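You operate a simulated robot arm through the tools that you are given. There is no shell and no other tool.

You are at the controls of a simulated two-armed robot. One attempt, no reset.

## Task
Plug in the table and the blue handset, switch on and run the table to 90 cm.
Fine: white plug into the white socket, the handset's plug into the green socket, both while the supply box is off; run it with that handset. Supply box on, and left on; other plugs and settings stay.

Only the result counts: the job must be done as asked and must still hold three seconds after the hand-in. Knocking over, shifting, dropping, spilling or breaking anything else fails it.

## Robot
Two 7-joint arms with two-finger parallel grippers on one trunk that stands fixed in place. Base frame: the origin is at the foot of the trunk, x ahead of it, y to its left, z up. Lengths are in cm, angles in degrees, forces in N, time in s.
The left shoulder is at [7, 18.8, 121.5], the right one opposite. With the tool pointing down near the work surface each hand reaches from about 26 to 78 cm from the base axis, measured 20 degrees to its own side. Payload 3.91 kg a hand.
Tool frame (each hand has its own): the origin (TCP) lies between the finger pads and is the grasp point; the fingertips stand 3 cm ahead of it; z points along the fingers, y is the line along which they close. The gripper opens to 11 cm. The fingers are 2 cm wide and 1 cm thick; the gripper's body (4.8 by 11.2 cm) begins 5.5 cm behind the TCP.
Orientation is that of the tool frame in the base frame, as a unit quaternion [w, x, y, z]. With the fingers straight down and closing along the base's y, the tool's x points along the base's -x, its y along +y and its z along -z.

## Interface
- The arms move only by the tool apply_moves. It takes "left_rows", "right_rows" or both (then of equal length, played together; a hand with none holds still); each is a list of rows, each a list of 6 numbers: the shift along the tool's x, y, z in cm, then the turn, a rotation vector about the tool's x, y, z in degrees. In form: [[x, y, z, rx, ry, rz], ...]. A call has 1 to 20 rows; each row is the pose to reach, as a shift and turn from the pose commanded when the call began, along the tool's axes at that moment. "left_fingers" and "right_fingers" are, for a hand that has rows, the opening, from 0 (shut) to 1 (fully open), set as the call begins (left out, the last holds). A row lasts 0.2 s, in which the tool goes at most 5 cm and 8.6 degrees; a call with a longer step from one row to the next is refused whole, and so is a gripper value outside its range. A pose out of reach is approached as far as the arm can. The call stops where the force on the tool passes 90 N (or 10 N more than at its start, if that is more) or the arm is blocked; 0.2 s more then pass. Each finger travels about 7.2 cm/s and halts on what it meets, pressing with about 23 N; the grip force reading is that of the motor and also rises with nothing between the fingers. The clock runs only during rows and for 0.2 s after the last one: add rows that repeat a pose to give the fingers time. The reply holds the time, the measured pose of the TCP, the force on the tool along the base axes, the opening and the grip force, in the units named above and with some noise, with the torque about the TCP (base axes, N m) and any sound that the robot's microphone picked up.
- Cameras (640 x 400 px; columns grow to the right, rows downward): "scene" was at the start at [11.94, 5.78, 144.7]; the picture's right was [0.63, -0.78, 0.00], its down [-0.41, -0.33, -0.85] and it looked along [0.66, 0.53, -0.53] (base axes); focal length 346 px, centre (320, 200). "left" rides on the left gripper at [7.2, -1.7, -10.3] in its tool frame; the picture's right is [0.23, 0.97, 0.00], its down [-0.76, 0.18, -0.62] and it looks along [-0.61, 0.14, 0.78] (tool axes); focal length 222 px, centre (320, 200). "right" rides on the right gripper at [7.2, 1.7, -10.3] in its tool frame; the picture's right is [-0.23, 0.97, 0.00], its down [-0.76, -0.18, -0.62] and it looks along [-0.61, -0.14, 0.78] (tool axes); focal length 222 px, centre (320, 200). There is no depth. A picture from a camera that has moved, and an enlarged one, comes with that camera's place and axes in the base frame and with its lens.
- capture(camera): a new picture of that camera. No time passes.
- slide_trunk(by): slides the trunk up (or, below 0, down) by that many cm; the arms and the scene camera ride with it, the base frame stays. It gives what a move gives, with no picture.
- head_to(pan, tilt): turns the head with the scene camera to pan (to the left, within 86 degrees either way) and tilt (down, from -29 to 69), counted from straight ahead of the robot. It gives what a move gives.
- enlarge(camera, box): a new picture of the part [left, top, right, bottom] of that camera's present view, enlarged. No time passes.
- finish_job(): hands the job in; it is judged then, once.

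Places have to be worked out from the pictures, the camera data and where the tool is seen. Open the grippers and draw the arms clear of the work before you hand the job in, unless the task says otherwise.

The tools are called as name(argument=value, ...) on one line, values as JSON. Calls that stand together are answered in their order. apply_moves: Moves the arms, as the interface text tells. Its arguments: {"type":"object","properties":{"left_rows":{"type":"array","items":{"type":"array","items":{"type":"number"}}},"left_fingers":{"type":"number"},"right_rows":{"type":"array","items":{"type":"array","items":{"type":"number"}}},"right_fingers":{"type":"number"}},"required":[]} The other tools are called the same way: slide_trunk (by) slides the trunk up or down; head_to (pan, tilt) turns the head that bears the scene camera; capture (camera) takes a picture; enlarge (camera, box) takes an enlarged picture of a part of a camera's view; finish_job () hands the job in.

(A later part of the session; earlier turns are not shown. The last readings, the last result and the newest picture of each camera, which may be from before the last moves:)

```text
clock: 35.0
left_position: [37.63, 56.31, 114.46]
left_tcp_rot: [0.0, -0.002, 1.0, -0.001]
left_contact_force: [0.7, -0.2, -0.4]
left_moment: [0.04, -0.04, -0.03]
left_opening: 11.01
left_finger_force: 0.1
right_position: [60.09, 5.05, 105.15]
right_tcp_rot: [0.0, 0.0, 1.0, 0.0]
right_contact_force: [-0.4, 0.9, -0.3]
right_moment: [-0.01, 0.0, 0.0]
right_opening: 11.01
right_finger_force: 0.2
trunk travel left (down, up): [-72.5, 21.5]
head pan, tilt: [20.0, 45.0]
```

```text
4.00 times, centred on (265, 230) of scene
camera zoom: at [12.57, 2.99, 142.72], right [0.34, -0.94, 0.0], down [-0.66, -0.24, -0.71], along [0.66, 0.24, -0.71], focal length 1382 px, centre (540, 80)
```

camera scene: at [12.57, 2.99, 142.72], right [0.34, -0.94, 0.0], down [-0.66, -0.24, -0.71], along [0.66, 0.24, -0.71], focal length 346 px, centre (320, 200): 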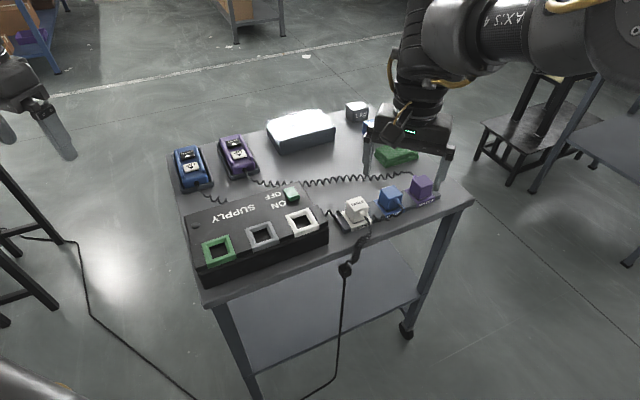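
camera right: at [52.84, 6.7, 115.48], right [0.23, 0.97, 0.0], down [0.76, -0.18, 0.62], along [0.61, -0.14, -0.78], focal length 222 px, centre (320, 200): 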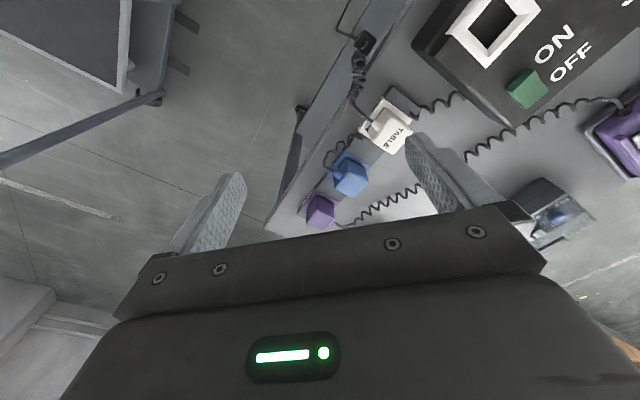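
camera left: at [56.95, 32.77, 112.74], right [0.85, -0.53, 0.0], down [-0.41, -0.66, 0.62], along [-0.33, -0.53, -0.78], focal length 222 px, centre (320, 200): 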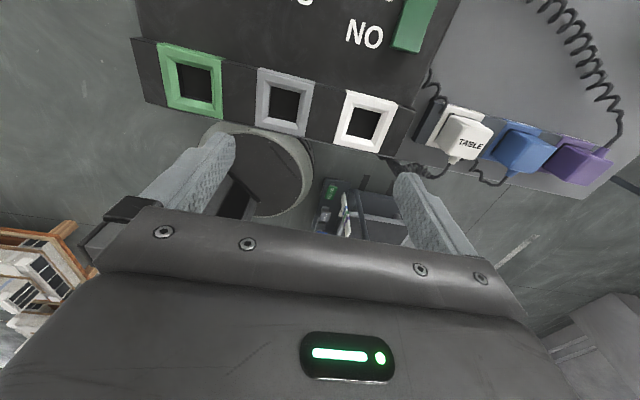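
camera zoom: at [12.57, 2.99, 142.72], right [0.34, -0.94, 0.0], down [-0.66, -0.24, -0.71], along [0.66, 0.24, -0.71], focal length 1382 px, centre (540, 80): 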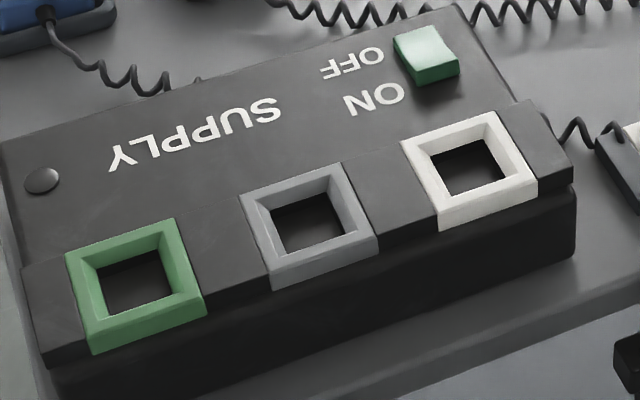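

Triangulation agrees well: white socket centre ≈ [56.6, 22.95, 88.1], green ≈ [43.9, 35.35, 88.1], "TABLE" text on the white plug ≈ [66.65, 13.65, 87.35]. I bring the right hand above the white plug, turning 45° so the fingers close along the row.

apply_moves(right_rows=[[-1, 1.4, 0.5, 0, 0, -7.5], [-2.1, 2.8, 1, 0, 0, -15], [-3.2, 4.2, 2, 0, 0, -22.5], [-4.3, 5.7, 3, 0, 0, -30], [-5.3, 7.1, 4, 0, 0, -37.5], [-6.4, 8.5, 5, 0, 0, -45], [-6.4, 8.5, 5, 0, 0, -45]])

capture(camera="right")

capture(camera="scene")

```text
clock: 36.1
left_position: [37.68, 56.39, 114.52]
left_tcp_rot: [0.0, 0.0, 1.0, 0.0]
left_contact_force: [-0.9, -0.4, 0.5]
left_moment: [-0.01, 0.01, -0.03]
left_opening: 11.0
left_finger_force: 0.1
right_position: [47.83, 7.53, 101.13]
right_tcp_rot: [-0.079, -0.219, 0.971, 0.057]
right_contact_force: [0.0, 0.9, 0.1]
right_moment: [0.0, -0.01, 0.0]
right_opening: 11.01
right_finger_force: 0.0
right hand out of reach, approached as far as the arm can: row 1, 2, 3, 4, 5
trunk travel left (down, up): [-72.5, 21.5]
head pan, tilt: [20.0, 45.0]
stopped in row 5 (right hand): the arm was blocked; the commanded pose is now the measured one
```

```text
taken
camera right: at [42.68, 4.93, 112.4], right [-0.2, 0.97, 0.11], down [0.86, 0.12, 0.49], along [0.46, 0.2, -0.87], focal length 222 px, centre (320, 200)
```

right: 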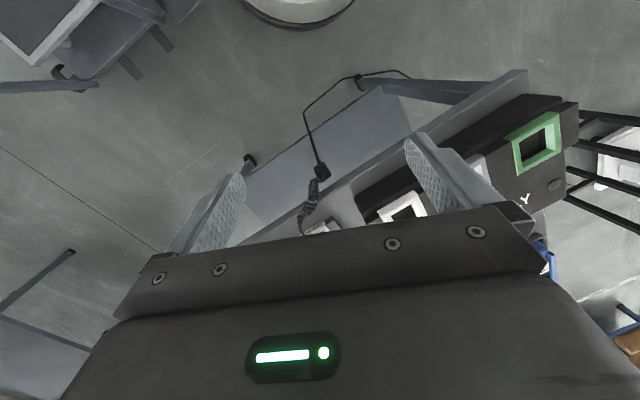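

```text
taken
camera scene: at [12.61, 2.98, 142.72], right [0.34, -0.94, 0.0], down [-0.66, -0.24, -0.71], along [0.66, 0.24, -0.71], focal length 346 px, centre (320, 200)
```

scene: 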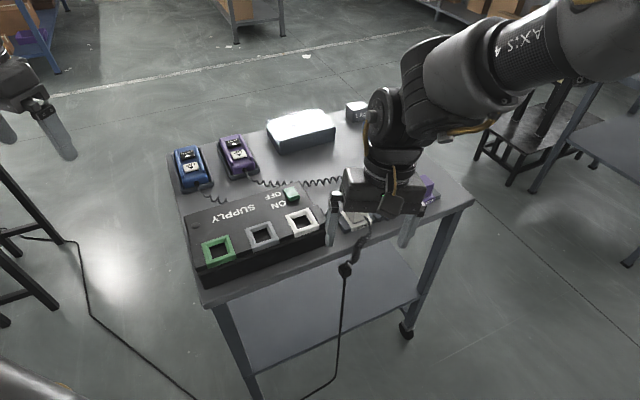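

The right arm's joints ran into a limit and it was blocked at [47.8, 7.5, 101] with a tilt of about 11°; the bench is undisturbed. I back it up and out to [40, −4.5, 117] and straighten it.

apply_moves(right_rows=[[2.4, -0.85, -2.5, 1.1, -1.5, 4.2], [4.8, -1.7, -5, 2.2, -3, 8.4], [7.2, -2.55, -7.6, 3.3, -4.5, 12.6], [9.6, -3.4, -10.1, 4.4, -6, 16.8], [12, -4.3, -12.7, 5.5, -7.6, 21], [14.4, -5.13, -15.2, 6.6, -9.1, 25.3], [14.4, -5.13, -15.2, 6.6, -9.1, 25.3]])

capture(camera="scene")

```text
clock: 37.7
left_position: [37.77, 56.33, 114.35]
left_tcp_rot: [0.0, 0.0, 1.0, 0.0]
left_contact_force: [-0.2, 0.3, 0.0]
left_moment: [0.0, 0.0, 0.0]
left_opening: 11.01
left_finger_force: 0.0
right_position: [39.9, -4.3, 117.17]
right_tcp_rot: [0.0, -0.003, 1.0, -0.001]
right_contact_force: [-0.6, -0.2, 0.0]
right_moment: [-0.01, 0.03, -0.02]
right_opening: 10.99
right_finger_force: 0.1
trunk travel left (down, up): [-72.5, 21.5]
head pan, tilt: [20.0, 45.0]
```

```text
taken
camera scene: at [12.65, 3.02, 142.71], right [0.34, -0.94, 0.0], down [-0.66, -0.24, -0.71], along [0.66, 0.24, -0.71], focal length 346 px, centre (320, 200)
```

scene: 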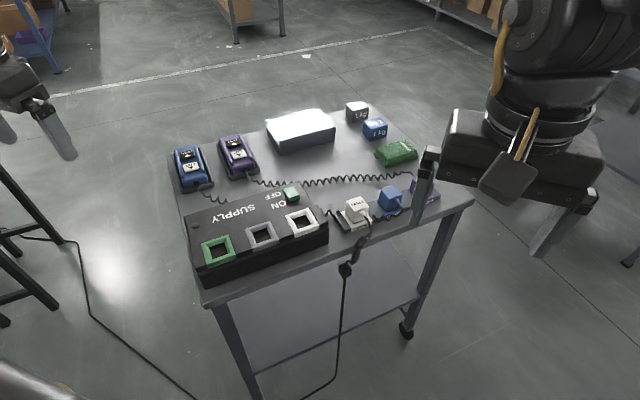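

Right hand is back, straight. By shoulder distance the left arm should be the better one for the white plug, so I move the right arm further aside and test the left again at a lower height, first to [42, 31, 97].

apply_moves(right_rows=[[0, -4.5, -1, 0, 0, 0], [0, -9, -2, 0, 0, 0], [0, -13.5, -3, 0, 0, 0], [0, -18, -4, 0, 0, 0]])

apply_moves(left_rows=[[-0.5, -3.6, 2.5, 0, 0, 0], [-1, -7.2, 5, 0, 0, 0], [-1.8, -10.8, 7.5, 0, 0, 0], [-2.5, -14.4, 10, 0, 0, 0], [-3.2, -18, 12.5, 0, 0, 0], [-3.8, -21.6, 15, 0, 0, 0], [-4.3, -25.3, 17.5, 0, 0, 0], [-4.3, -25.3, 17.5, 0, 0, 0]])

```text
clock: 38.7
left_position: [37.23, 56.45, 114.51]
left_tcp_rot: [0.003, -0.001, 1.0, -0.001]
left_contact_force: [-0.6, 0.5, -0.6]
left_moment: [-0.05, -0.07, 0.01]
left_opening: 10.96
left_finger_force: 0.1
right_position: [38.02, -20.07, 120.64]
right_tcp_rot: [0.003, -0.002, 1.0, -0.001]
right_contact_force: [-0.4, 0.0, 0.7]
right_moment: [-0.01, -0.01, 0.01]
right_opening: 11.02
right_finger_force: 0.1
right hand out of reach, approached as far as the arm can: row 4
trunk travel left (down, up): [-72.5, 21.5]
head pan, tilt: [20.0, 45.0]
```

```text
clock: 40.5
left_position: [41.92, 31.02, 96.9]
left_tcp_rot: [0.001, 0.0, 1.0, -0.001]
left_contact_force: [-0.2, -0.3, 0.6]
left_moment: [0.0, 0.0, -0.01]
left_opening: 11.01
left_finger_force: 0.0
right_position: [38.31, -20.11, 120.48]
right_tcp_rot: [0.0, -0.002, 1.0, -0.002]
right_contact_force: [0.3, -0.2, 0.3]
right_moment: [0.01, 0.01, -0.01]
right_opening: 10.99
right_finger_force: 0.0
trunk travel left (down, up): [-72.5, 21.5]
head pan, tilt: [20.0, 45.0]
```

Left hand is at [42, 31, 97] without trouble. I continue forward-right at this height toward [56, 20, 96].

apply_moves(left_rows=[[-3.5, -2.75, 0.2, 0, 0, 0], [-7, -5.5, 0.4, 0, 0, 0], [-10.5, -8.2, 0.7, 0, 0, 0], [-14, -11, 1, 0, 0, 0], [-14, -11, 1, 0, 0, 0]])

```text
clock: 41.7
left_position: [51.19, 26.24, 98.55]
left_tcp_rot: [0.0, 0.0, 1.0, 0.0]
left_contact_force: [-0.8, -0.1, 0.1]
left_moment: [-0.01, 0.01, 0.01]
left_opening: 11.01
left_finger_force: 0.0
left hand out of reach, approached as far as the arm can: row 2, 3, 4, 5
right_position: [38.52, -20.25, 120.59]
right_tcp_rot: [0.001, -0.001, 1.0, -0.002]
right_contact_force: [0.0, -1.1, 0.4]
right_moment: [-0.01, 0.03, 0.04]
right_opening: 10.97
right_finger_force: 0.0
trunk travel left (down, up): [-72.5, 21.5]
head pan, tilt: [20.0, 45.0]
```

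Same boundary. I try the near-body route instead: in to [38, 18, 100] and on to [38, 6, 102], hoping the elbow swings differently.

apply_moves(left_rows=[[3.5, -2, -0.5, 0, 0, 0], [7, -4, -1, 0, 0, 0], [10.5, -6.2, -1.5, 0, 0, 0], [13.2, -8.2, -2, 0, 0, 0], [13.2, -12.2, -2.5, 0, 0, 0], [13.2, -16.2, -3, 0, 0, 0], [13.2, -20.2, -3.5, 0, 0, 0], [13.2, -20.2, -3.5, 0, 0, 0]])

capture(camera="scene")

```text
clock: 43.5
left_position: [47.1, 22.64, 103.2]
left_tcp_rot: [0.0, 0.0, 1.0, -0.001]
left_contact_force: [0.1, -0.6, -0.8]
left_moment: [0.01, 0.05, 0.02]
left_opening: 10.99
left_finger_force: 0.1
left hand out of reach, approached as far as the arm can: row 2, 3, 4, 5, 6, 7, 8
right_position: [38.43, -20.3, 120.58]
right_tcp_rot: [0.0, -0.002, 1.0, 0.0]
right_contact_force: [0.6, 0.1, 0.2]
right_moment: [0.0, 0.02, -0.02]
right_opening: 11.02
right_finger_force: 0.0
trunk travel left (down, up): [-72.5, 21.5]
head pan, tilt: [20.0, 45.0]
```

```text
taken
camera scene: at [12.62, 2.82, 142.72], right [0.34, -0.94, 0.0], down [-0.66, -0.24, -0.71], along [0.66, 0.24, -0.71], focal length 346 px, centre (320, 200)
```

scene: 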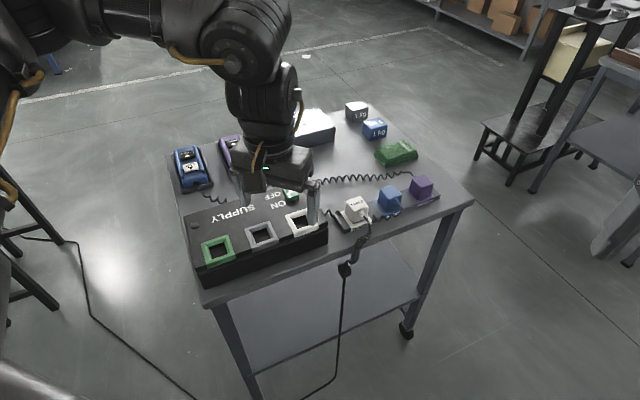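

The boundary fits a circle of about 26 cm about the elbow near (37, 46): the left upper arm is against a shoulder limit. I look at both arms' shapes to compare.

head_to(pan=-45, tilt=10)

capture(camera="scene")

head_to(pan=60, tilt=15)

capture(camera="scene")

```text
clock: 44.8
left_position: [47.05, 22.66, 103.25]
left_tcp_rot: [-0.001, 0.0, 1.0, -0.001]
left_contact_force: [-0.6, -0.4, 0.1]
left_moment: [-0.01, -0.02, -0.02]
left_opening: 11.01
left_finger_force: 0.0
right_position: [38.45, -20.18, 120.38]
right_tcp_rot: [0.001, -0.001, 1.0, -0.001]
right_contact_force: [-0.3, -0.3, -0.3]
right_moment: [0.0, 0.02, 0.01]
right_opening: 11.01
right_finger_force: 0.0
trunk travel left (down, up): [-72.5, 21.5]
head pan, tilt: [-45.0, 10.0]
```

```text
taken
camera scene: at [11.53, -6.42, 148.21], right [-0.71, -0.71, 0.0], down [-0.12, 0.12, -0.98], along [0.7, -0.7, -0.17], focal length 346 px, centre (320, 200)
```

scene: 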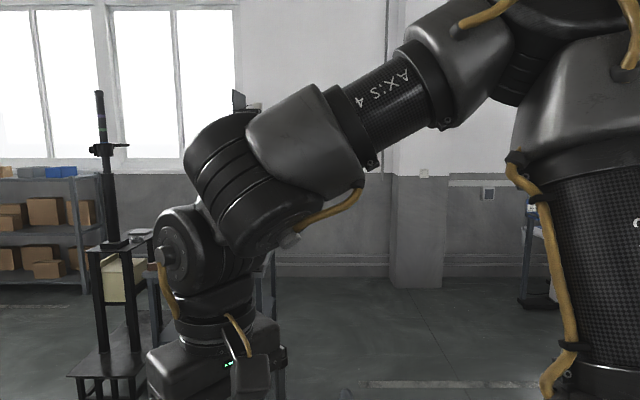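

```text
clock: 46.7
left_position: [47.17, 22.63, 103.32]
left_tcp_rot: [0.0, 0.001, 1.0, -0.001]
left_contact_force: [0.7, -0.1, 0.4]
left_moment: [0.0, -0.03, -0.02]
left_opening: 10.99
left_finger_force: 0.1
right_position: [38.54, -20.28, 120.41]
right_tcp_rot: [0.001, -0.002, 1.0, -0.001]
right_contact_force: [0.0, -1.4, -0.2]
right_moment: [0.0, -0.01, -0.03]
right_opening: 11.0
right_finger_force: 0.0
trunk travel left (down, up): [-72.5, 21.5]
head pan, tilt: [60.0, 15.0]
```

```text
taken
camera scene: at [9.63, 8.22, 147.4], right [0.87, -0.5, 0.0], down [-0.13, -0.22, -0.97], along [0.48, 0.84, -0.26], focal length 346 px, centre (320, 200)
```

scene: 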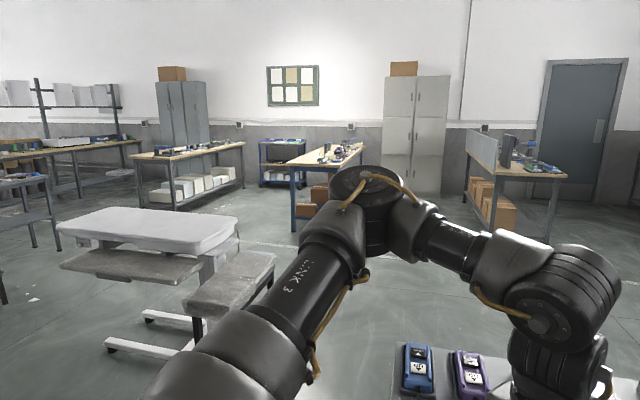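

Now the couch is well visible between the arm and the room; I zoom in on it to find a height scale and see what stands near it.

enlarge(camera="scene", box=[40, 190, 290, 370])

enlarge(camera="scene", box=[170, 220, 290, 320])

```text
2.22 times, centred on (165, 280) of scene
camera zoom: at [9.63, 8.22, 147.4], right [0.87, -0.5, 0.0], down [-0.13, -0.22, -0.97], along [0.48, 0.84, -0.26], focal length 768 px, centre (664, 22)
```

zoom: 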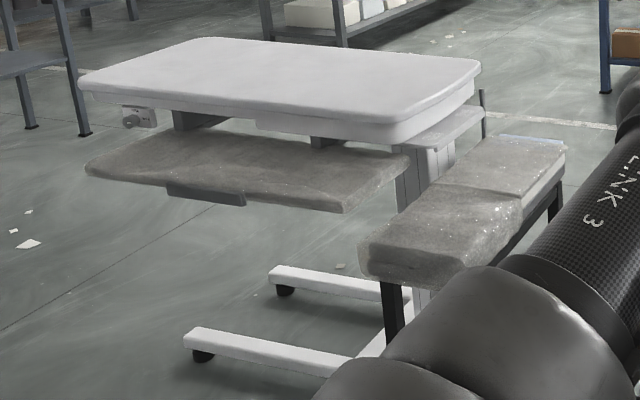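

```text
4.00 times, centred on (230, 270) of scene
camera zoom: at [9.63, 8.22, 147.4], right [0.87, -0.5, 0.0], down [-0.13, -0.22, -0.97], along [0.48, 0.84, -0.26], focal length 1382 px, centre (680, -80)
```

zoom: 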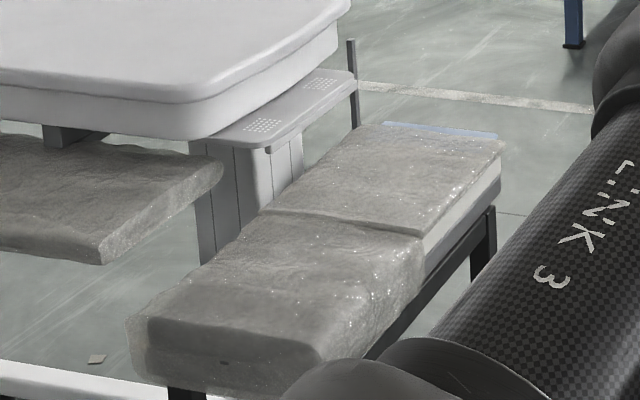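

The table's column and white top are visible (no scale seen yet). The left arm's elbow points left; the right one's elbow is up, which reached inward fine. I raise the left hand close to the body to lift its elbow: first to [33, 34, 130].

apply_moves(left_rows=[[1.75, 1.4, -3.4, 0, 0, 0], [3.5, 2.8, -6.8, 0, 0, 0], [5.25, 4.2, -10.2, 0, 0, 0], [7, 5.6, -13.5, 0, 0, 0], [8.75, 7, -16.9, 0, 0, 0], [10.5, 8.4, -20.3, 0, 0, 0], [12.25, 9.8, -23.6, 0, 0, 0], [14, 11.4, -27, 0, 0, 0], [14, 11.4, -27, 0, 0, 0]])

capture(camera="scene")

```text
clock: 48.7
left_position: [33.11, 34.11, 130.77]
left_tcp_rot: [-0.001, 0.001, 1.0, 0.0]
left_contact_force: [0.3, 0.5, 0.5]
left_moment: [0.01, 0.02, -0.02]
left_opening: 11.0
left_finger_force: 0.2
left hand out of reach, approached as far as the arm can: row 2
right_position: [38.59, -20.24, 120.5]
right_tcp_rot: [0.0, -0.002, 1.0, -0.001]
right_contact_force: [0.7, 0.2, 1.0]
right_moment: [-0.01, -0.04, 0.01]
right_opening: 10.99
right_finger_force: 0.0
trunk travel left (down, up): [-72.5, 21.5]
head pan, tilt: [60.0, 15.0]
```

```text
taken
camera scene: at [9.72, 8.26, 147.39], right [0.87, -0.5, 0.0], down [-0.13, -0.22, -0.97], along [0.48, 0.84, -0.26], focal length 346 px, centre (320, 200)
```

scene: 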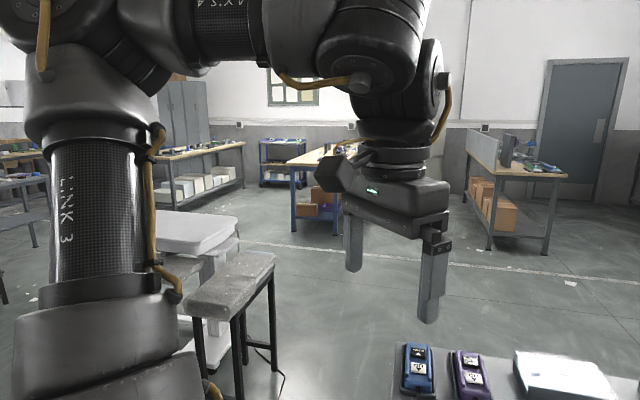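

The elbow is up now. With it up, I bring the hand inward in front of the body to about [38, 2, 127], then will extend forward.

apply_moves(left_rows=[[-0.6, -4, 0.4, 0, 0, 0], [-1.2, -8, 0.8, 0, 0, 0], [-1.8, -12, 1.2, 0, 0, 0], [-2.4, -16, 1.6, 0, 0, 0], [-3, -20, 2, 0, 0, 0], [-3.6, -24, 2.4, 0, 0, 0], [-4.2, -28, 2.9, 0, 0, 0], [-5, -32, 3.4, 0, 0, 0], [-5, -32, 3.4, 0, 0, 0]])

capture(camera="scene")

```text
clock: 50.7
left_position: [37.53, 22.74, 127.29]
left_tcp_rot: [0.0, 0.0, 1.0, -0.003]
left_contact_force: [0.2, 0.8, 0.5]
left_moment: [-0.02, 0.03, 0.01]
left_opening: 11.0
left_finger_force: 0.0
left hand out of reach, approached as far as the arm can: row 3, 4, 5, 6, 7, 8, 9
right_position: [38.6, -20.25, 120.4]
right_tcp_rot: [0.0, -0.002, 1.0, 0.0]
right_contact_force: [0.5, 0.1, -0.7]
right_moment: [-0.01, -0.01, -0.05]
right_opening: 10.97
right_finger_force: 0.1
trunk travel left (down, up): [-72.5, 21.5]
head pan, tilt: [60.0, 15.0]
```

```text
taken
camera scene: at [9.84, 8.26, 147.38], right [0.87, -0.5, 0.0], down [-0.13, -0.22, -0.97], along [0.48, 0.84, -0.26], focal length 346 px, centre (320, 200)
```

scene: 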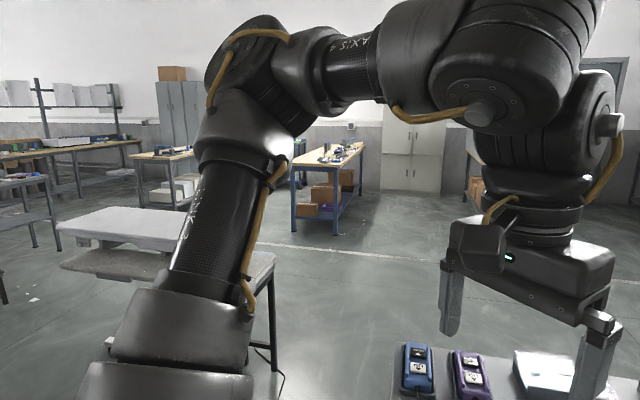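

In every stuck pose the forearm is horizontal, i.e. the wrist seems unable to lie above the elbow; so higher shoulders relative to the hand should help. I raise the trunk by 15 cm.

slide_trunk(by=15)

apply_moves(left_rows=[[-0.5, 1, 4.5, 0, 0, 0], [-1, 2, 9, 0, 0, 0], [-1.5, 3, 13.5, 0, 0, 0], [-2, 4, 18, 0, 0, 0], [-2.5, 5, 22.5, 0, 0, 0], [-3, 6, 27, 0, 0, 0], [-3.5, 7, 31.5, 0, 0, 0], [-4, 8, 36, 0, 0, 0], [-4.5, 8, 40, 0, 0, 0], [-4.5, 8, 42, 0, 0, 0], [-4.5, 8, 42, 0, 0, 0]])

```text
clock: 52.4
left_position: [37.39, 22.75, 142.42]
left_tcp_rot: [0.001, 0.0, 1.0, -0.002]
left_contact_force: [-0.3, -0.2, 0.0]
left_moment: [0.01, 0.0, -0.01]
left_opening: 11.01
left_finger_force: 0.1
right_position: [38.38, -20.29, 135.55]
right_tcp_rot: [0.001, -0.001, 1.0, -0.001]
right_contact_force: [0.2, 0.0, -0.8]
right_moment: [0.01, 0.01, -0.02]
right_opening: 11.01
right_finger_force: 0.1
trunk travel left (down, up): [-87.5, 6.5]
head pan, tilt: [60.0, 15.0]
```

```text
clock: 54.8
left_position: [41.61, 31.71, 101.63]
left_tcp_rot: [0.001, 0.0, 1.0, -0.003]
left_contact_force: [-0.5, -0.4, 0.6]
left_moment: [0.0, -0.01, -0.01]
left_opening: 11.01
left_finger_force: 0.0
left hand out of reach, approached as far as the arm can: row 1, 2, 3, 4, 5, 6, 10, 11
right_position: [38.42, -20.19, 135.59]
right_tcp_rot: [0.001, -0.002, 1.0, -0.001]
right_contact_force: [-0.6, -0.1, 0.5]
right_moment: [0.02, 0.03, 0.0]
right_opening: 11.0
right_finger_force: 0.1
trunk travel left (down, up): [-87.5, 6.5]
head pan, tilt: [60.0, 15.0]
```

The hand got to [41.6, 31.7, 101.6], slightly short of the target. I look at the arm's shape from the head again.

capture(camera="scene")

head_to(pan=35, tilt=30)

capture(camera="scene")

```text
taken
camera scene: at [9.62, 8.35, 162.4], right [0.87, -0.5, 0.0], down [-0.13, -0.23, -0.97], along [0.48, 0.84, -0.26], focal length 346 px, centre (320, 200)
```

scene: 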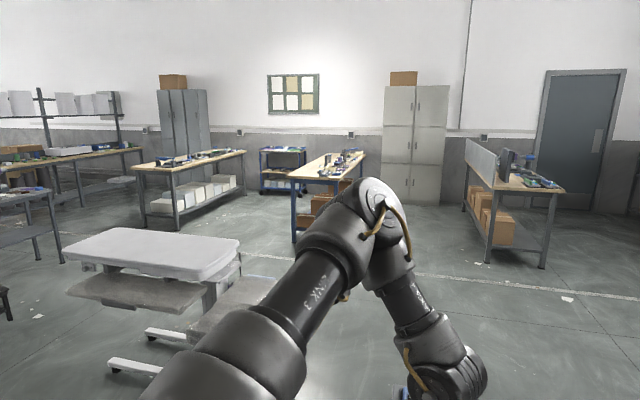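

```text
clock: 55.7
left_position: [41.7, 31.69, 101.7]
left_tcp_rot: [0.001, 0.0, 1.0, -0.003]
left_contact_force: [-0.1, 0.2, 0.0]
left_moment: [0.0, 0.01, -0.02]
left_opening: 10.99
left_finger_force: 0.1
right_position: [38.36, -20.4, 135.57]
right_tcp_rot: [0.0, -0.001, 1.0, 0.0]
right_contact_force: [-0.8, 0.6, -1.2]
right_moment: [0.03, 0.0, 0.03]
right_opening: 11.03
right_finger_force: 0.0
trunk travel left (down, up): [-87.5, 6.5]
head pan, tilt: [35.0, 30.0]
```

```text
taken
camera scene: at [12.36, 5.31, 159.99], right [0.57, -0.82, 0.0], down [-0.41, -0.29, -0.87], along [0.71, 0.5, -0.5], focal length 346 px, centre (320, 200)
```

scene: 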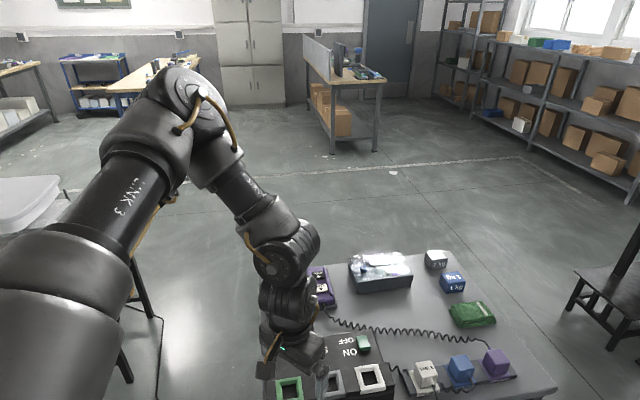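

The elbow stays about 26 cm out from the shoulder in all stuck poses, so the solver is pinned at a shoulder limit. Stretching the arm out should pull the elbow in; I extend the left hand to about [58, 50, 100] (free air beside the bench, above the handsets).

apply_moves(left_rows=[[-2.7, 3, 0.2, 0, 0, 0], [-5.4, 6, 0.4, 0, 0, 0], [-8.1, 9, 0.6, 0, 0, 0], [-10.8, 12, 0.9, 0, 0, 0], [-13.6, 15.1, 1.2, 0, 0, 0], [-16.4, 18.3, 1.6, 0, 0, 0], [-16.4, 18.3, 1.6, 0, 0, 0]])

capture(camera="scene")

```text
clock: 57.3
left_position: [55.58, 49.68, 102.82]
left_tcp_rot: [0.001, 0.0, 1.0, -0.003]
left_contact_force: [0.0, 0.1, 1.0]
left_moment: [0.03, 0.04, -0.01]
left_opening: 11.0
left_finger_force: 0.1
left hand out of reach, approached as far as the arm can: row 5, 6, 7
right_position: [38.38, -20.36, 135.43]
right_tcp_rot: [0.001, -0.001, 1.0, 0.001]
right_contact_force: [-0.3, 0.3, -0.3]
right_moment: [0.03, -0.01, 0.0]
right_opening: 10.99
right_finger_force: 0.2
trunk travel left (down, up): [-87.5, 6.5]
head pan, tilt: [35.0, 30.0]
```

```text
taken
camera scene: at [12.4, 5.25, 159.98], right [0.57, -0.82, 0.0], down [-0.41, -0.29, -0.87], along [0.71, 0.5, -0.5], focal length 346 px, centre (320, 200)
```

scene: 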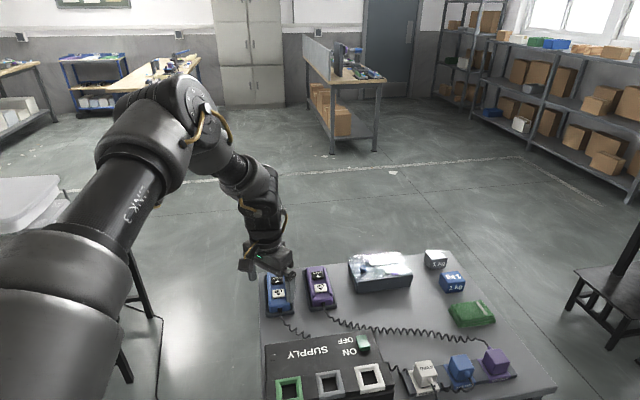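

The upper arm did not move at all, so this arm is in a "flipped" shoulder branch against two limits. I will swing it through the straight-out-left posture to the normal branch: first hand back and up, then out to the left at [15, 65, 125].

apply_moves(left_rows=[[2.8, 0, -3.4, 0, 0, 0], [5.6, 0, -6.8, 0, 0, 0], [8.4, 0, -10.1, 0, 0, 0], [11.2, 0, -13.5, 0, 0, 0], [14, 0, -16.9, 0, 0, 0], [16.8, 0, -20.2, 0, 0, 0], [19.7, 0.1, -23.6, 0, 0, 0], [22.6, 0.3, -27, 0, 0, 0], [25.6, 2.8, -26.2, 0, 0, -3], [28.6, 5.3, -25.4, 0, 0, -6], [31.6, 7.8, -24.6, 0, 0, -9], [34.6, 10.3, -23.8, 0, 0, -12], [37.6, 12.8, -23, 0, 0, -15], [40.6, 15.3, -22.2, 0, 0, -18], [40.6, 15.3, -22.2, 0, 0, -18]])

head_to(pan=75, tilt=20)

capture(camera="scene")

```text
clock: 60.5
left_position: [15.11, 65.1, 124.97]
left_tcp_rot: [0.001, -0.156, 0.988, -0.002]
left_contact_force: [0.6, 0.3, -0.3]
left_moment: [0.01, 0.03, 0.0]
left_opening: 11.03
left_finger_force: 0.1
right_position: [38.39, -20.27, 135.47]
right_tcp_rot: [0.001, -0.002, 1.0, 0.0]
right_contact_force: [-0.3, 0.2, -0.3]
right_moment: [-0.02, 0.04, -0.04]
right_opening: 11.01
right_finger_force: 0.1
trunk travel left (down, up): [-87.5, 6.5]
head pan, tilt: [35.0, 30.0]
```

```text
clock: 61.6
left_position: [15.03, 65.1, 125.04]
left_tcp_rot: [0.0, -0.157, 0.988, -0.003]
left_contact_force: [-1.2, 1.2, 0.3]
left_moment: [-0.04, 0.0, -0.01]
left_opening: 10.98
left_finger_force: 0.1
right_position: [38.36, -20.22, 135.49]
right_tcp_rot: [0.001, -0.002, 1.0, -0.001]
right_contact_force: [0.0, -0.9, 0.1]
right_moment: [-0.01, 0.01, 0.0]
right_opening: 11.0
right_finger_force: 0.1
trunk travel left (down, up): [-87.5, 6.5]
head pan, tilt: [75.0, 20.0]
```

```text
taken
camera scene: at [7.33, 9.16, 161.59], right [0.97, -0.26, 0.0], down [-0.09, -0.33, -0.94], along [0.24, 0.91, -0.34], focal length 346 px, centre (320, 200)
```

scene: 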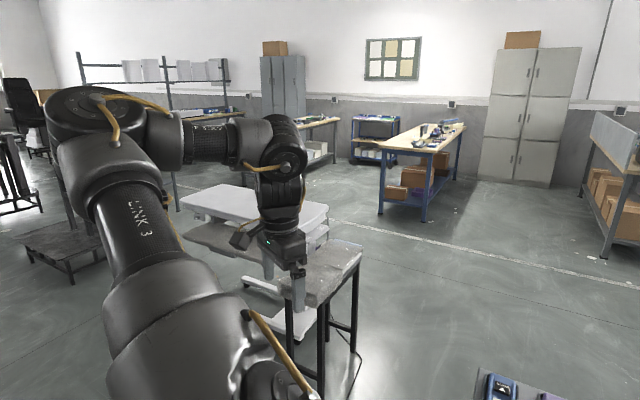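

No limit hit this time: upper arm is out to the left, elbow back and up. I continue outward and down to [10, 82, 103] so that the upper arm passes through straight-left (stool starts beyond y ≈ 97, so there is room).

apply_moves(left_rows=[[0, 4, 2, 0, 0, -2], [0, 8, 4, 0, 0, -4], [0.1, 12, 6, 0, 0, -6], [0.1, 15.8, 8, 0, 0, -8], [-0.1, 16.5, 12.5, 0, 0, -8], [-0.3, 17.1, 17, 0, 0, -8], [-0.5, 17.7, 21.5, 0, 0, -8], [-0.5, 17.7, 21.5, 0, 0, -8]])

capture(camera="scene")

```text
clock: 63.4
left_position: [10.13, 81.95, 103.37]
left_tcp_rot: [0.0, -0.225, 0.974, -0.003]
left_contact_force: [-0.1, -0.2, -1.1]
left_moment: [0.01, -0.01, 0.02]
left_opening: 11.0
left_finger_force: 0.1
right_position: [38.46, -20.3, 135.6]
right_tcp_rot: [0.001, -0.001, 1.0, -0.001]
right_contact_force: [-0.9, 0.0, -1.1]
right_moment: [-0.02, -0.01, 0.03]
right_opening: 10.99
right_finger_force: 0.0
trunk travel left (down, up): [-87.5, 6.5]
head pan, tilt: [75.0, 20.0]
```

```text
taken
camera scene: at [7.32, 9.17, 161.59], right [0.97, -0.26, 0.0], down [-0.09, -0.33, -0.94], along [0.24, 0.91, -0.34], focal length 346 px, centre (320, 200)
```

scene: 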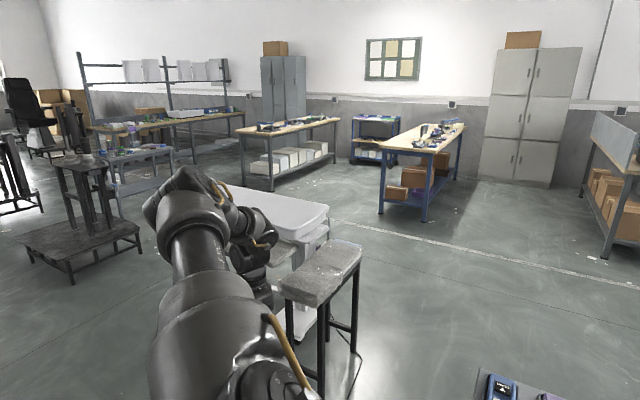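

The upper arm is now within about 15° of straight-left. I lower the hand further beside the robot (free floor space) to take the elbow below the shoulder line.

apply_moves(left_rows=[[0.3, -0.7, 4, 0, 0, 0], [0.6, -1.4, 8, 0, 0, 0], [1, -2.1, 12, 0, 0, 0], [1.3, -2.7, 16, 0, 0, 0], [2, -4.2, 19.5, 0, 0, 0], [2.8, -5.7, 23, 0, 0, 0], [3.5, -7.2, 26, 0, 0, 0], [3.5, -7.2, 26, 0, 0, 0]])

head_to(pan=80, tilt=40)

capture(camera="scene")

```text
clock: 65.2
left_position: [10.05, 73.91, 77.35]
left_tcp_rot: [0.0, -0.225, 0.974, -0.002]
left_contact_force: [0.3, 0.7, -0.5]
left_moment: [-0.02, 0.0, 0.02]
left_opening: 11.0
left_finger_force: 0.1
right_position: [38.37, -20.21, 135.49]
right_tcp_rot: [0.001, -0.002, 1.0, -0.001]
right_contact_force: [0.0, -0.9, 0.1]
right_moment: [0.0, 0.01, 0.01]
right_opening: 11.0
right_finger_force: 0.1
trunk travel left (down, up): [-87.5, 6.5]
head pan, tilt: [75.0, 20.0]
```

```text
clock: 66.0
left_position: [10.24, 73.85, 77.42]
left_tcp_rot: [0.001, -0.224, 0.974, -0.002]
left_contact_force: [0.5, 0.9, -1.2]
left_moment: [-0.02, 0.02, 0.01]
left_opening: 10.99
left_finger_force: 0.1
right_position: [38.42, -20.25, 135.58]
right_tcp_rot: [0.001, -0.003, 1.0, 0.0]
right_contact_force: [-0.5, 1.0, -0.5]
right_moment: [0.0, -0.03, -0.01]
right_opening: 10.99
right_finger_force: 0.1
trunk travel left (down, up): [-87.5, 6.5]
head pan, tilt: [80.0, 40.0]
```

```text
taken
camera scene: at [6.42, 8.53, 158.45], right [0.98, -0.17, 0.0], down [-0.11, -0.63, -0.77], along [0.13, 0.75, -0.64], focal length 346 px, centre (320, 200)
```

scene: 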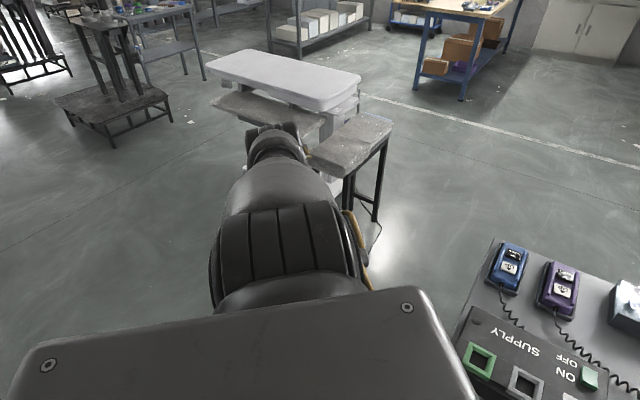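

The elbow has passed below the shoulder line: the arm is now in the normal branch, and the couch is in full view. I bring the hand forward and up to [36, 50, 100].

apply_moves(left_rows=[[-1.6, -2.4, -2.7, 0, 0, 2], [-3.2, -4.8, -5.3, 0, 0, 4], [-4.7, -7.2, -8, 0, 0, 6], [-6.3, -9.6, -10.6, 0, 0, 8], [-7.2, -12.3, -12.6, 0, 0, 10], [-8.1, -15, -14.6, 0, 0, 12], [-9.1, -17.7, -16.6, 0, 0, 14], [-10, -20.3, -18.6, 0, 0, 16], [-10.7, -23.4, -19.6, 0, 0, 18], [-11.4, -26.5, -20.6, 0, 0, 20], [-12.1, -29.6, -21.6, 0, 0, 23], [-12.8, -32.8, -22.6, 0, 0, 26], [-12.8, -32.8, -22.6, 0, 0, 26]])

head_to(pan=60, tilt=25)

capture(camera="scene")

```text
clock: 68.8
left_position: [36.04, 50.13, 100.18]
left_tcp_rot: [0.0, 0.0, 1.0, -0.003]
left_contact_force: [-0.4, -0.3, -0.5]
left_moment: [-0.01, -0.01, -0.02]
left_opening: 10.99
left_finger_force: 0.2
right_position: [38.43, -20.15, 135.56]
right_tcp_rot: [0.001, -0.002, 1.0, -0.001]
right_contact_force: [0.2, 0.9, 0.0]
right_moment: [0.01, -0.02, 0.02]
right_opening: 10.98
right_finger_force: 0.2
trunk travel left (down, up): [-87.5, 6.5]
head pan, tilt: [80.0, 40.0]
```

```text
clock: 69.6
left_position: [36.08, 50.23, 100.2]
left_tcp_rot: [0.001, 0.0, 1.0, -0.003]
left_contact_force: [0.0, -0.6, -0.3]
left_moment: [-0.01, 0.0, 0.01]
left_opening: 10.99
left_finger_force: 0.0
right_position: [38.41, -20.27, 135.53]
right_tcp_rot: [0.001, -0.002, 1.0, -0.001]
right_contact_force: [-0.3, 0.4, -0.3]
right_moment: [0.0, 0.05, 0.03]
right_opening: 11.02
right_finger_force: 0.2
trunk travel left (down, up): [-87.5, 6.5]
head pan, tilt: [60.0, 25.0]
```

```text
taken
camera scene: at [9.53, 8.18, 160.77], right [0.87, -0.5, 0.0], down [-0.21, -0.37, -0.91], along [0.45, 0.78, -0.42], focal length 346 px, centre (320, 200)
```

scene: 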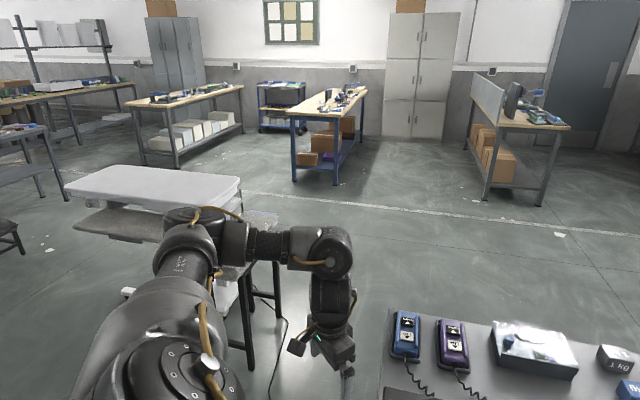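

No limits reported. I continue inward and forward over the box at z = 100 to a point above the white plug.

apply_moves(left_rows=[[-2, -4.1, 0, 0, 0, 0], [-4, -8.2, 0, 0, 0, 0], [-5.9, -12.2, 0, 0, 0, 0], [-8.6, -15.5, 0, 0, 0, 0], [-11.3, -18.9, 0, 0, 0, 0], [-13.9, -22.2, 0, 0, 0, 0], [-16.6, -24.9, 0, 0, 0, 0], [-19.3, -27.6, 0, 0, 0, 0], [-21.9, -30.2, 0, 0, 0, 0], [-24.7, -32.3, 0, 0, 0, 0], [-27.5, -34.5, 0, 0, 0, 0], [-30.3, -36.6, 0, 0, 0, 0], [-30.3, -36.6, 0, 0, 0, 0]])

head_to(pan=20, tilt=45)

capture(camera="scene")

capture(camera="left")

```text
clock: 72.4
left_position: [66.4, 13.47, 100.6]
left_tcp_rot: [0.002, 0.001, 1.0, -0.003]
left_contact_force: [0.2, 0.0, 1.6]
left_moment: [-0.02, 0.02, -0.03]
left_opening: 10.99
left_finger_force: 0.1
right_position: [38.42, -20.27, 135.5]
right_tcp_rot: [0.001, -0.002, 1.0, -0.001]
right_contact_force: [0.1, 0.3, -0.3]
right_moment: [-0.01, -0.05, -0.05]
right_opening: 10.98
right_finger_force: 0.0
trunk travel left (down, up): [-87.5, 6.5]
head pan, tilt: [60.0, 25.0]
```

```text
clock: 73.5
left_position: [66.4, 13.34, 100.56]
left_tcp_rot: [0.002, 0.0, 1.0, -0.003]
left_contact_force: [-0.3, -0.1, 0.8]
left_moment: [0.0, -0.04, -0.03]
left_opening: 11.03
left_finger_force: 0.0
right_position: [38.44, -20.33, 135.58]
right_tcp_rot: [0.002, -0.002, 1.0, 0.0]
right_contact_force: [0.2, -0.1, 0.2]
right_moment: [0.01, -0.01, -0.01]
right_opening: 11.02
right_finger_force: 0.1
trunk travel left (down, up): [-87.5, 6.5]
head pan, tilt: [20.0, 45.0]
```

```text
taken
camera scene: at [12.6, 2.81, 157.73], right [0.34, -0.94, 0.0], down [-0.66, -0.24, -0.71], along [0.66, 0.24, -0.71], focal length 346 px, centre (320, 200)
```

scene: 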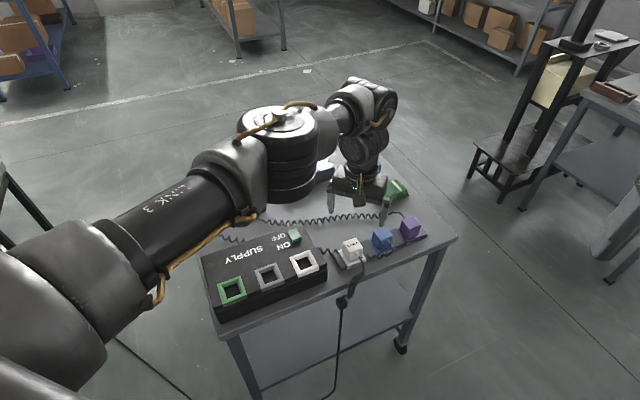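

```text
taken
camera left: at [59.01, 11.68, 110.89], right [-0.23, 0.97, -0.01], down [0.76, 0.18, 0.62], along [0.61, 0.14, -0.78], focal length 222 px, centre (320, 200)
```

left: 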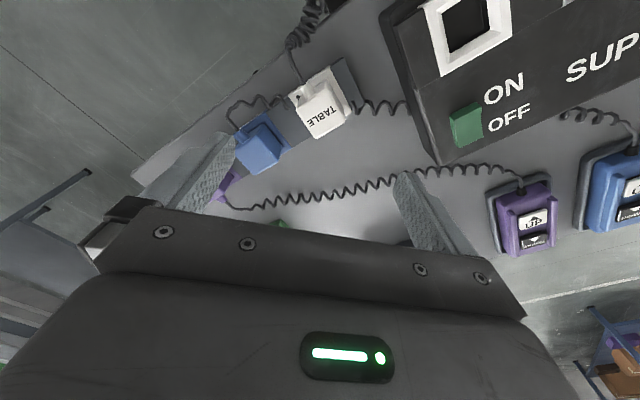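

The left arm now reaches above the white plug without trouble. I turn the hand 45° to line the fingers up with the plug row and partly close the fingers to about 6.6 cm.

apply_moves(left_rows=[[0, 0, 0, 0, 0, -7.5], [0, 0, 0, 0, 0, -15], [0, 0, 0, 0, 0, -22.5], [0, 0, 0, 0, 0, -30], [0, 0, 0, 0, 0, -37.5], [0, 0, 0, 0, 0, -45], [0, 0, 0, 0, 0, -45]], left_fingers=0.6)

capture(camera="left")

enlarge(camera="scene", box=[310, 160, 470, 260])

```text
clock: 75.1
left_position: [66.33, 13.58, 100.42]
left_tcp_rot: [0.0, -0.383, 0.924, -0.003]
left_contact_force: [-1.2, -1.2, 0.2]
left_moment: [0.0, 0.03, -0.05]
left_opening: 6.59
left_finger_force: 0.1
right_position: [38.49, -20.33, 135.54]
right_tcp_rot: [0.001, -0.002, 1.0, 0.0]
right_contact_force: [0.0, -0.2, -0.2]
right_moment: [0.0, -0.01, 0.0]
right_opening: 11.0
right_finger_force: 0.0
trunk travel left (down, up): [-87.5, 6.5]
head pan, tilt: [20.0, 45.0]
```

```text
taken
camera left: at [62.3, 7.2, 110.81], right [-0.85, 0.53, 0.0], down [0.41, 0.67, 0.62], along [0.33, 0.53, -0.78], focal length 222 px, centre (320, 200)
```

left: 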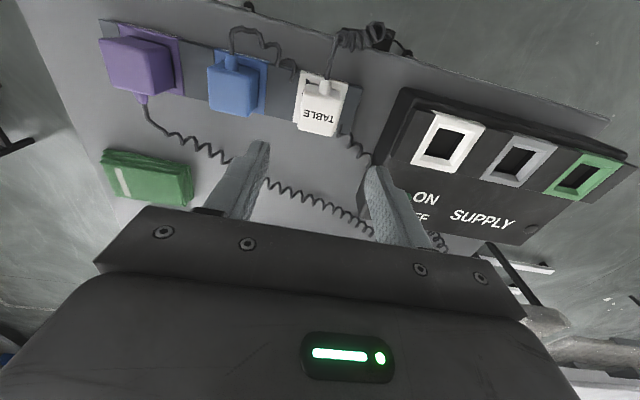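

```text
4.00 times, centred on (390, 210) of scene
camera zoom: at [12.6, 2.91, 157.72], right [0.34, -0.94, 0.0], down [-0.66, -0.24, -0.71], along [0.66, 0.24, -0.71], focal length 1382 px, centre (40, 160)
```

zoom: 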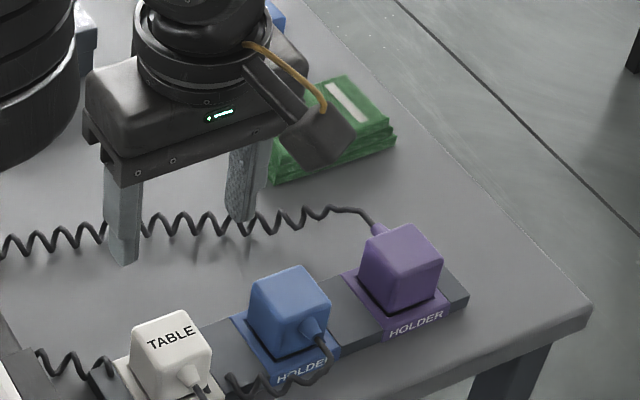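

The 45° turn worked; the wrist camera sees the whole plug row and the sockets. I zoom in for exact measurement.

enlarge(camera="left", box=[270, 40, 390, 150])

enlarge(camera="left", box=[390, 90, 630, 240])

enlarge(camera="left", box=[170, 20, 300, 130])

```text
3.64 times, centred on (330, 95) of left
camera zoom: at [62.3, 7.2, 110.81], right [-0.85, 0.53, 0.0], down [0.41, 0.67, 0.62], along [0.33, 0.53, -0.78], focal length 808 px, centre (284, 582)
```

zoom: 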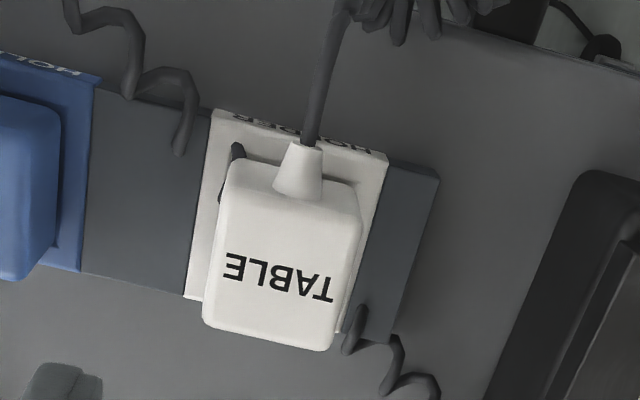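

```text
2.67 times, centred on (510, 165) of left
camera zoom: at [62.3, 7.2, 110.81], right [-0.85, 0.53, 0.0], down [0.41, 0.67, 0.62], along [0.33, 0.53, -0.78], focal length 592 px, centre (-187, 293)
```

zoom: 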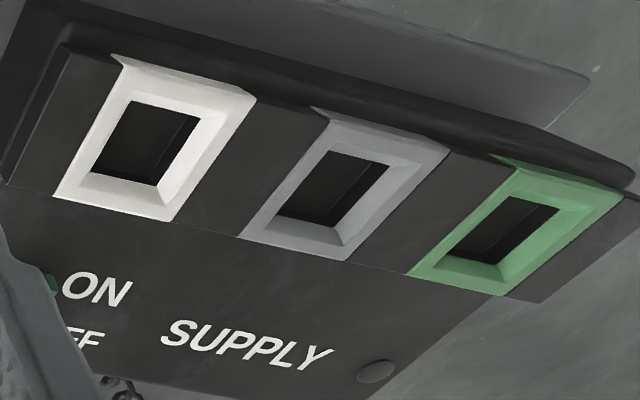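

```text
3.64 times, centred on (235, 75) of left
camera zoom: at [62.3, 7.2, 110.81], right [-0.85, 0.53, 0.0], down [0.41, 0.67, 0.62], along [0.33, 0.53, -0.78], focal length 808 px, centre (629, 654)
```

zoom: 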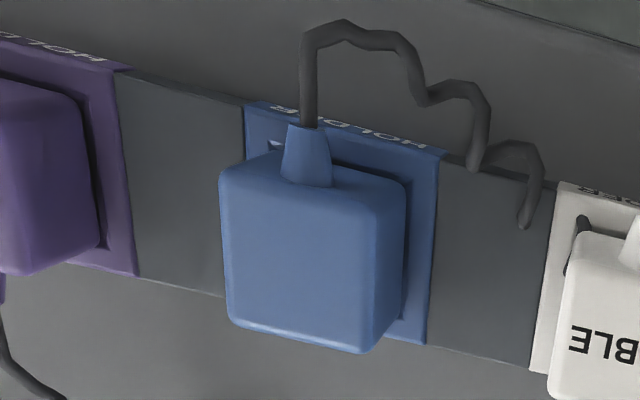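

White plug's top centre works out at ≈ [66.1, 13.2, 87.35], 0.1 cm off the grip centre along the closing line. I descend to z = 90 first and check.

apply_moves(left_rows=[[0, 0, 3.5, 0, 0, 0], [0, 0, 7, 0, 0, 0], [0, 0, 10.4, 0, 0, 0], [0, 0, 10.4, 0, 0, 0]], left_fingers=0.56)

capture(camera="left")

enlarge(camera="scene", box=[310, 200, 430, 290])

```text
clock: 76.1
left_position: [66.3, 13.43, 93.25]
left_tcp_rot: [0.0, -0.383, 0.924, -0.003]
left_contact_force: [-0.7, -0.4, 0.7]
left_moment: [-0.03, 0.0, 0.01]
left_opening: 6.19
left_finger_force: 0.0
left hand out of reach, approached as far as the arm can: row 3, 4
right_position: [38.43, -20.3, 135.58]
right_tcp_rot: [0.001, -0.002, 1.0, -0.001]
right_contact_force: [1.0, -0.4, -0.3]
right_moment: [-0.02, -0.03, 0.02]
right_opening: 11.0
right_finger_force: 0.0
trunk travel left (down, up): [-87.5, 6.5]
head pan, tilt: [20.0, 45.0]
```

```text
taken
camera left: at [62.24, 7.12, 103.8], right [-0.85, 0.53, 0.0], down [0.41, 0.67, 0.62], along [0.33, 0.53, -0.78], focal length 222 px, centre (320, 200)
```

left: 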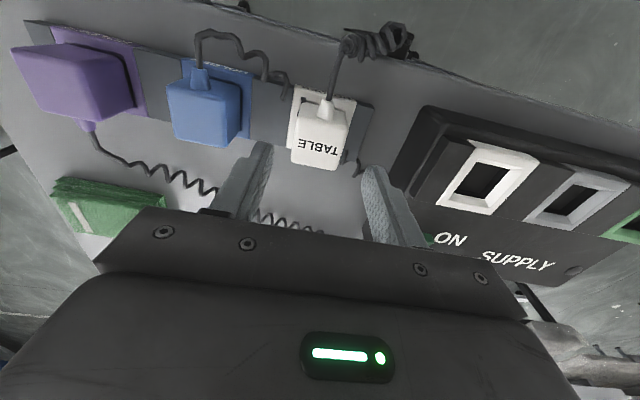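

```text
4.44 times, centred on (370, 245) of scene
camera zoom: at [12.59, 2.9, 157.72], right [0.34, -0.94, 0.0], down [-0.66, -0.24, -0.71], along [0.66, 0.24, -0.71], focal length 1536 px, centre (98, 0)
```

zoom: 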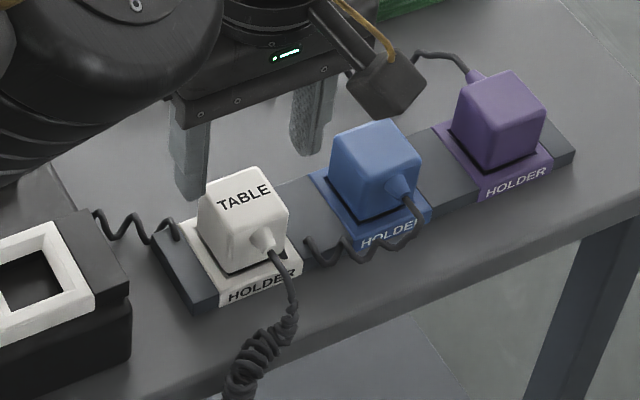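

The hand stopped at z = 93.25 because the raised shoulder makes the distance too long. I raise the hand 12 cm, then lower the trunk by 12 cm, which gives more downward reach.

apply_moves(left_rows=[[0, 0, -4, 0, 0, 0], [0, 0, -8, 0, 0, 0], [0, 0, -12, 0, 0, 0], [0, 0, -12, 0, 0, 0]])

slide_trunk(by=-12)

capture(camera="left")

```text
clock: 77.1
left_position: [66.95, 13.31, 105.24]
left_tcp_rot: [-0.001, -0.384, 0.923, -0.002]
left_contact_force: [0.3, 0.2, 0.2]
left_moment: [0.02, 0.01, -0.01]
left_opening: 6.14
left_finger_force: 0.0
left hand out of reach, approached as far as the arm can: row 3, 4
right_position: [38.53, -20.41, 135.5]
right_tcp_rot: [0.001, -0.002, 1.0, 0.0]
right_contact_force: [0.1, -0.1, 0.5]
right_moment: [-0.04, 0.02, -0.01]
right_opening: 11.0
right_finger_force: 0.0
trunk travel left (down, up): [-87.5, 6.5]
head pan, tilt: [20.0, 45.0]
```

```text
clock: 78.6
left_position: [67.04, 13.3, 93.3]
left_tcp_rot: [-0.001, -0.383, 0.924, -0.002]
left_contact_force: [-0.1, 0.3, 0.9]
left_moment: [-0.01, -0.03, 0.01]
left_opening: 6.18
left_finger_force: 0.0
right_position: [38.34, -20.23, 123.53]
right_tcp_rot: [0.001, -0.002, 1.0, -0.001]
right_contact_force: [-0.5, 0.6, 0.3]
right_moment: [0.0, 0.02, 0.0]
right_opening: 11.01
right_finger_force: 0.0
trunk travel left (down, up): [-75.5, 18.5]
head pan, tilt: [20.0, 45.0]
```

```text
taken
camera left: at [62.95, 6.95, 103.78], right [-0.85, 0.53, 0.0], down [0.41, 0.67, 0.62], along [0.33, 0.53, -0.78], focal length 222 px, centre (320, 200)
```

left: 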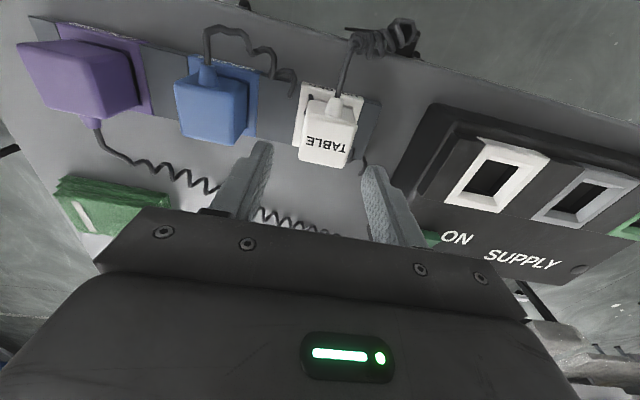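

The hand is at [67.04, 13.3, 93.3] with a small drift. I zoom to re-measure the plug relative to the fingers before the final descent.

enlarge(camera="left", box=[230, 60, 430, 260])

```text
2.00 times, centred on (330, 160) of left
camera zoom: at [62.95, 6.95, 103.78], right [-0.85, 0.53, 0.0], down [0.41, 0.67, 0.62], along [0.33, 0.53, -0.78], focal length 444 px, centre (300, 280)
```

zoom: 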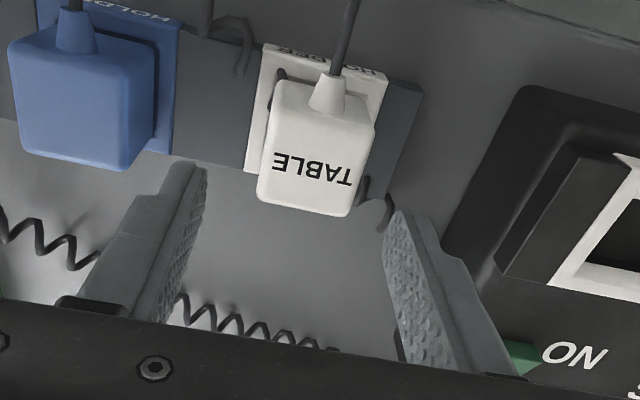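

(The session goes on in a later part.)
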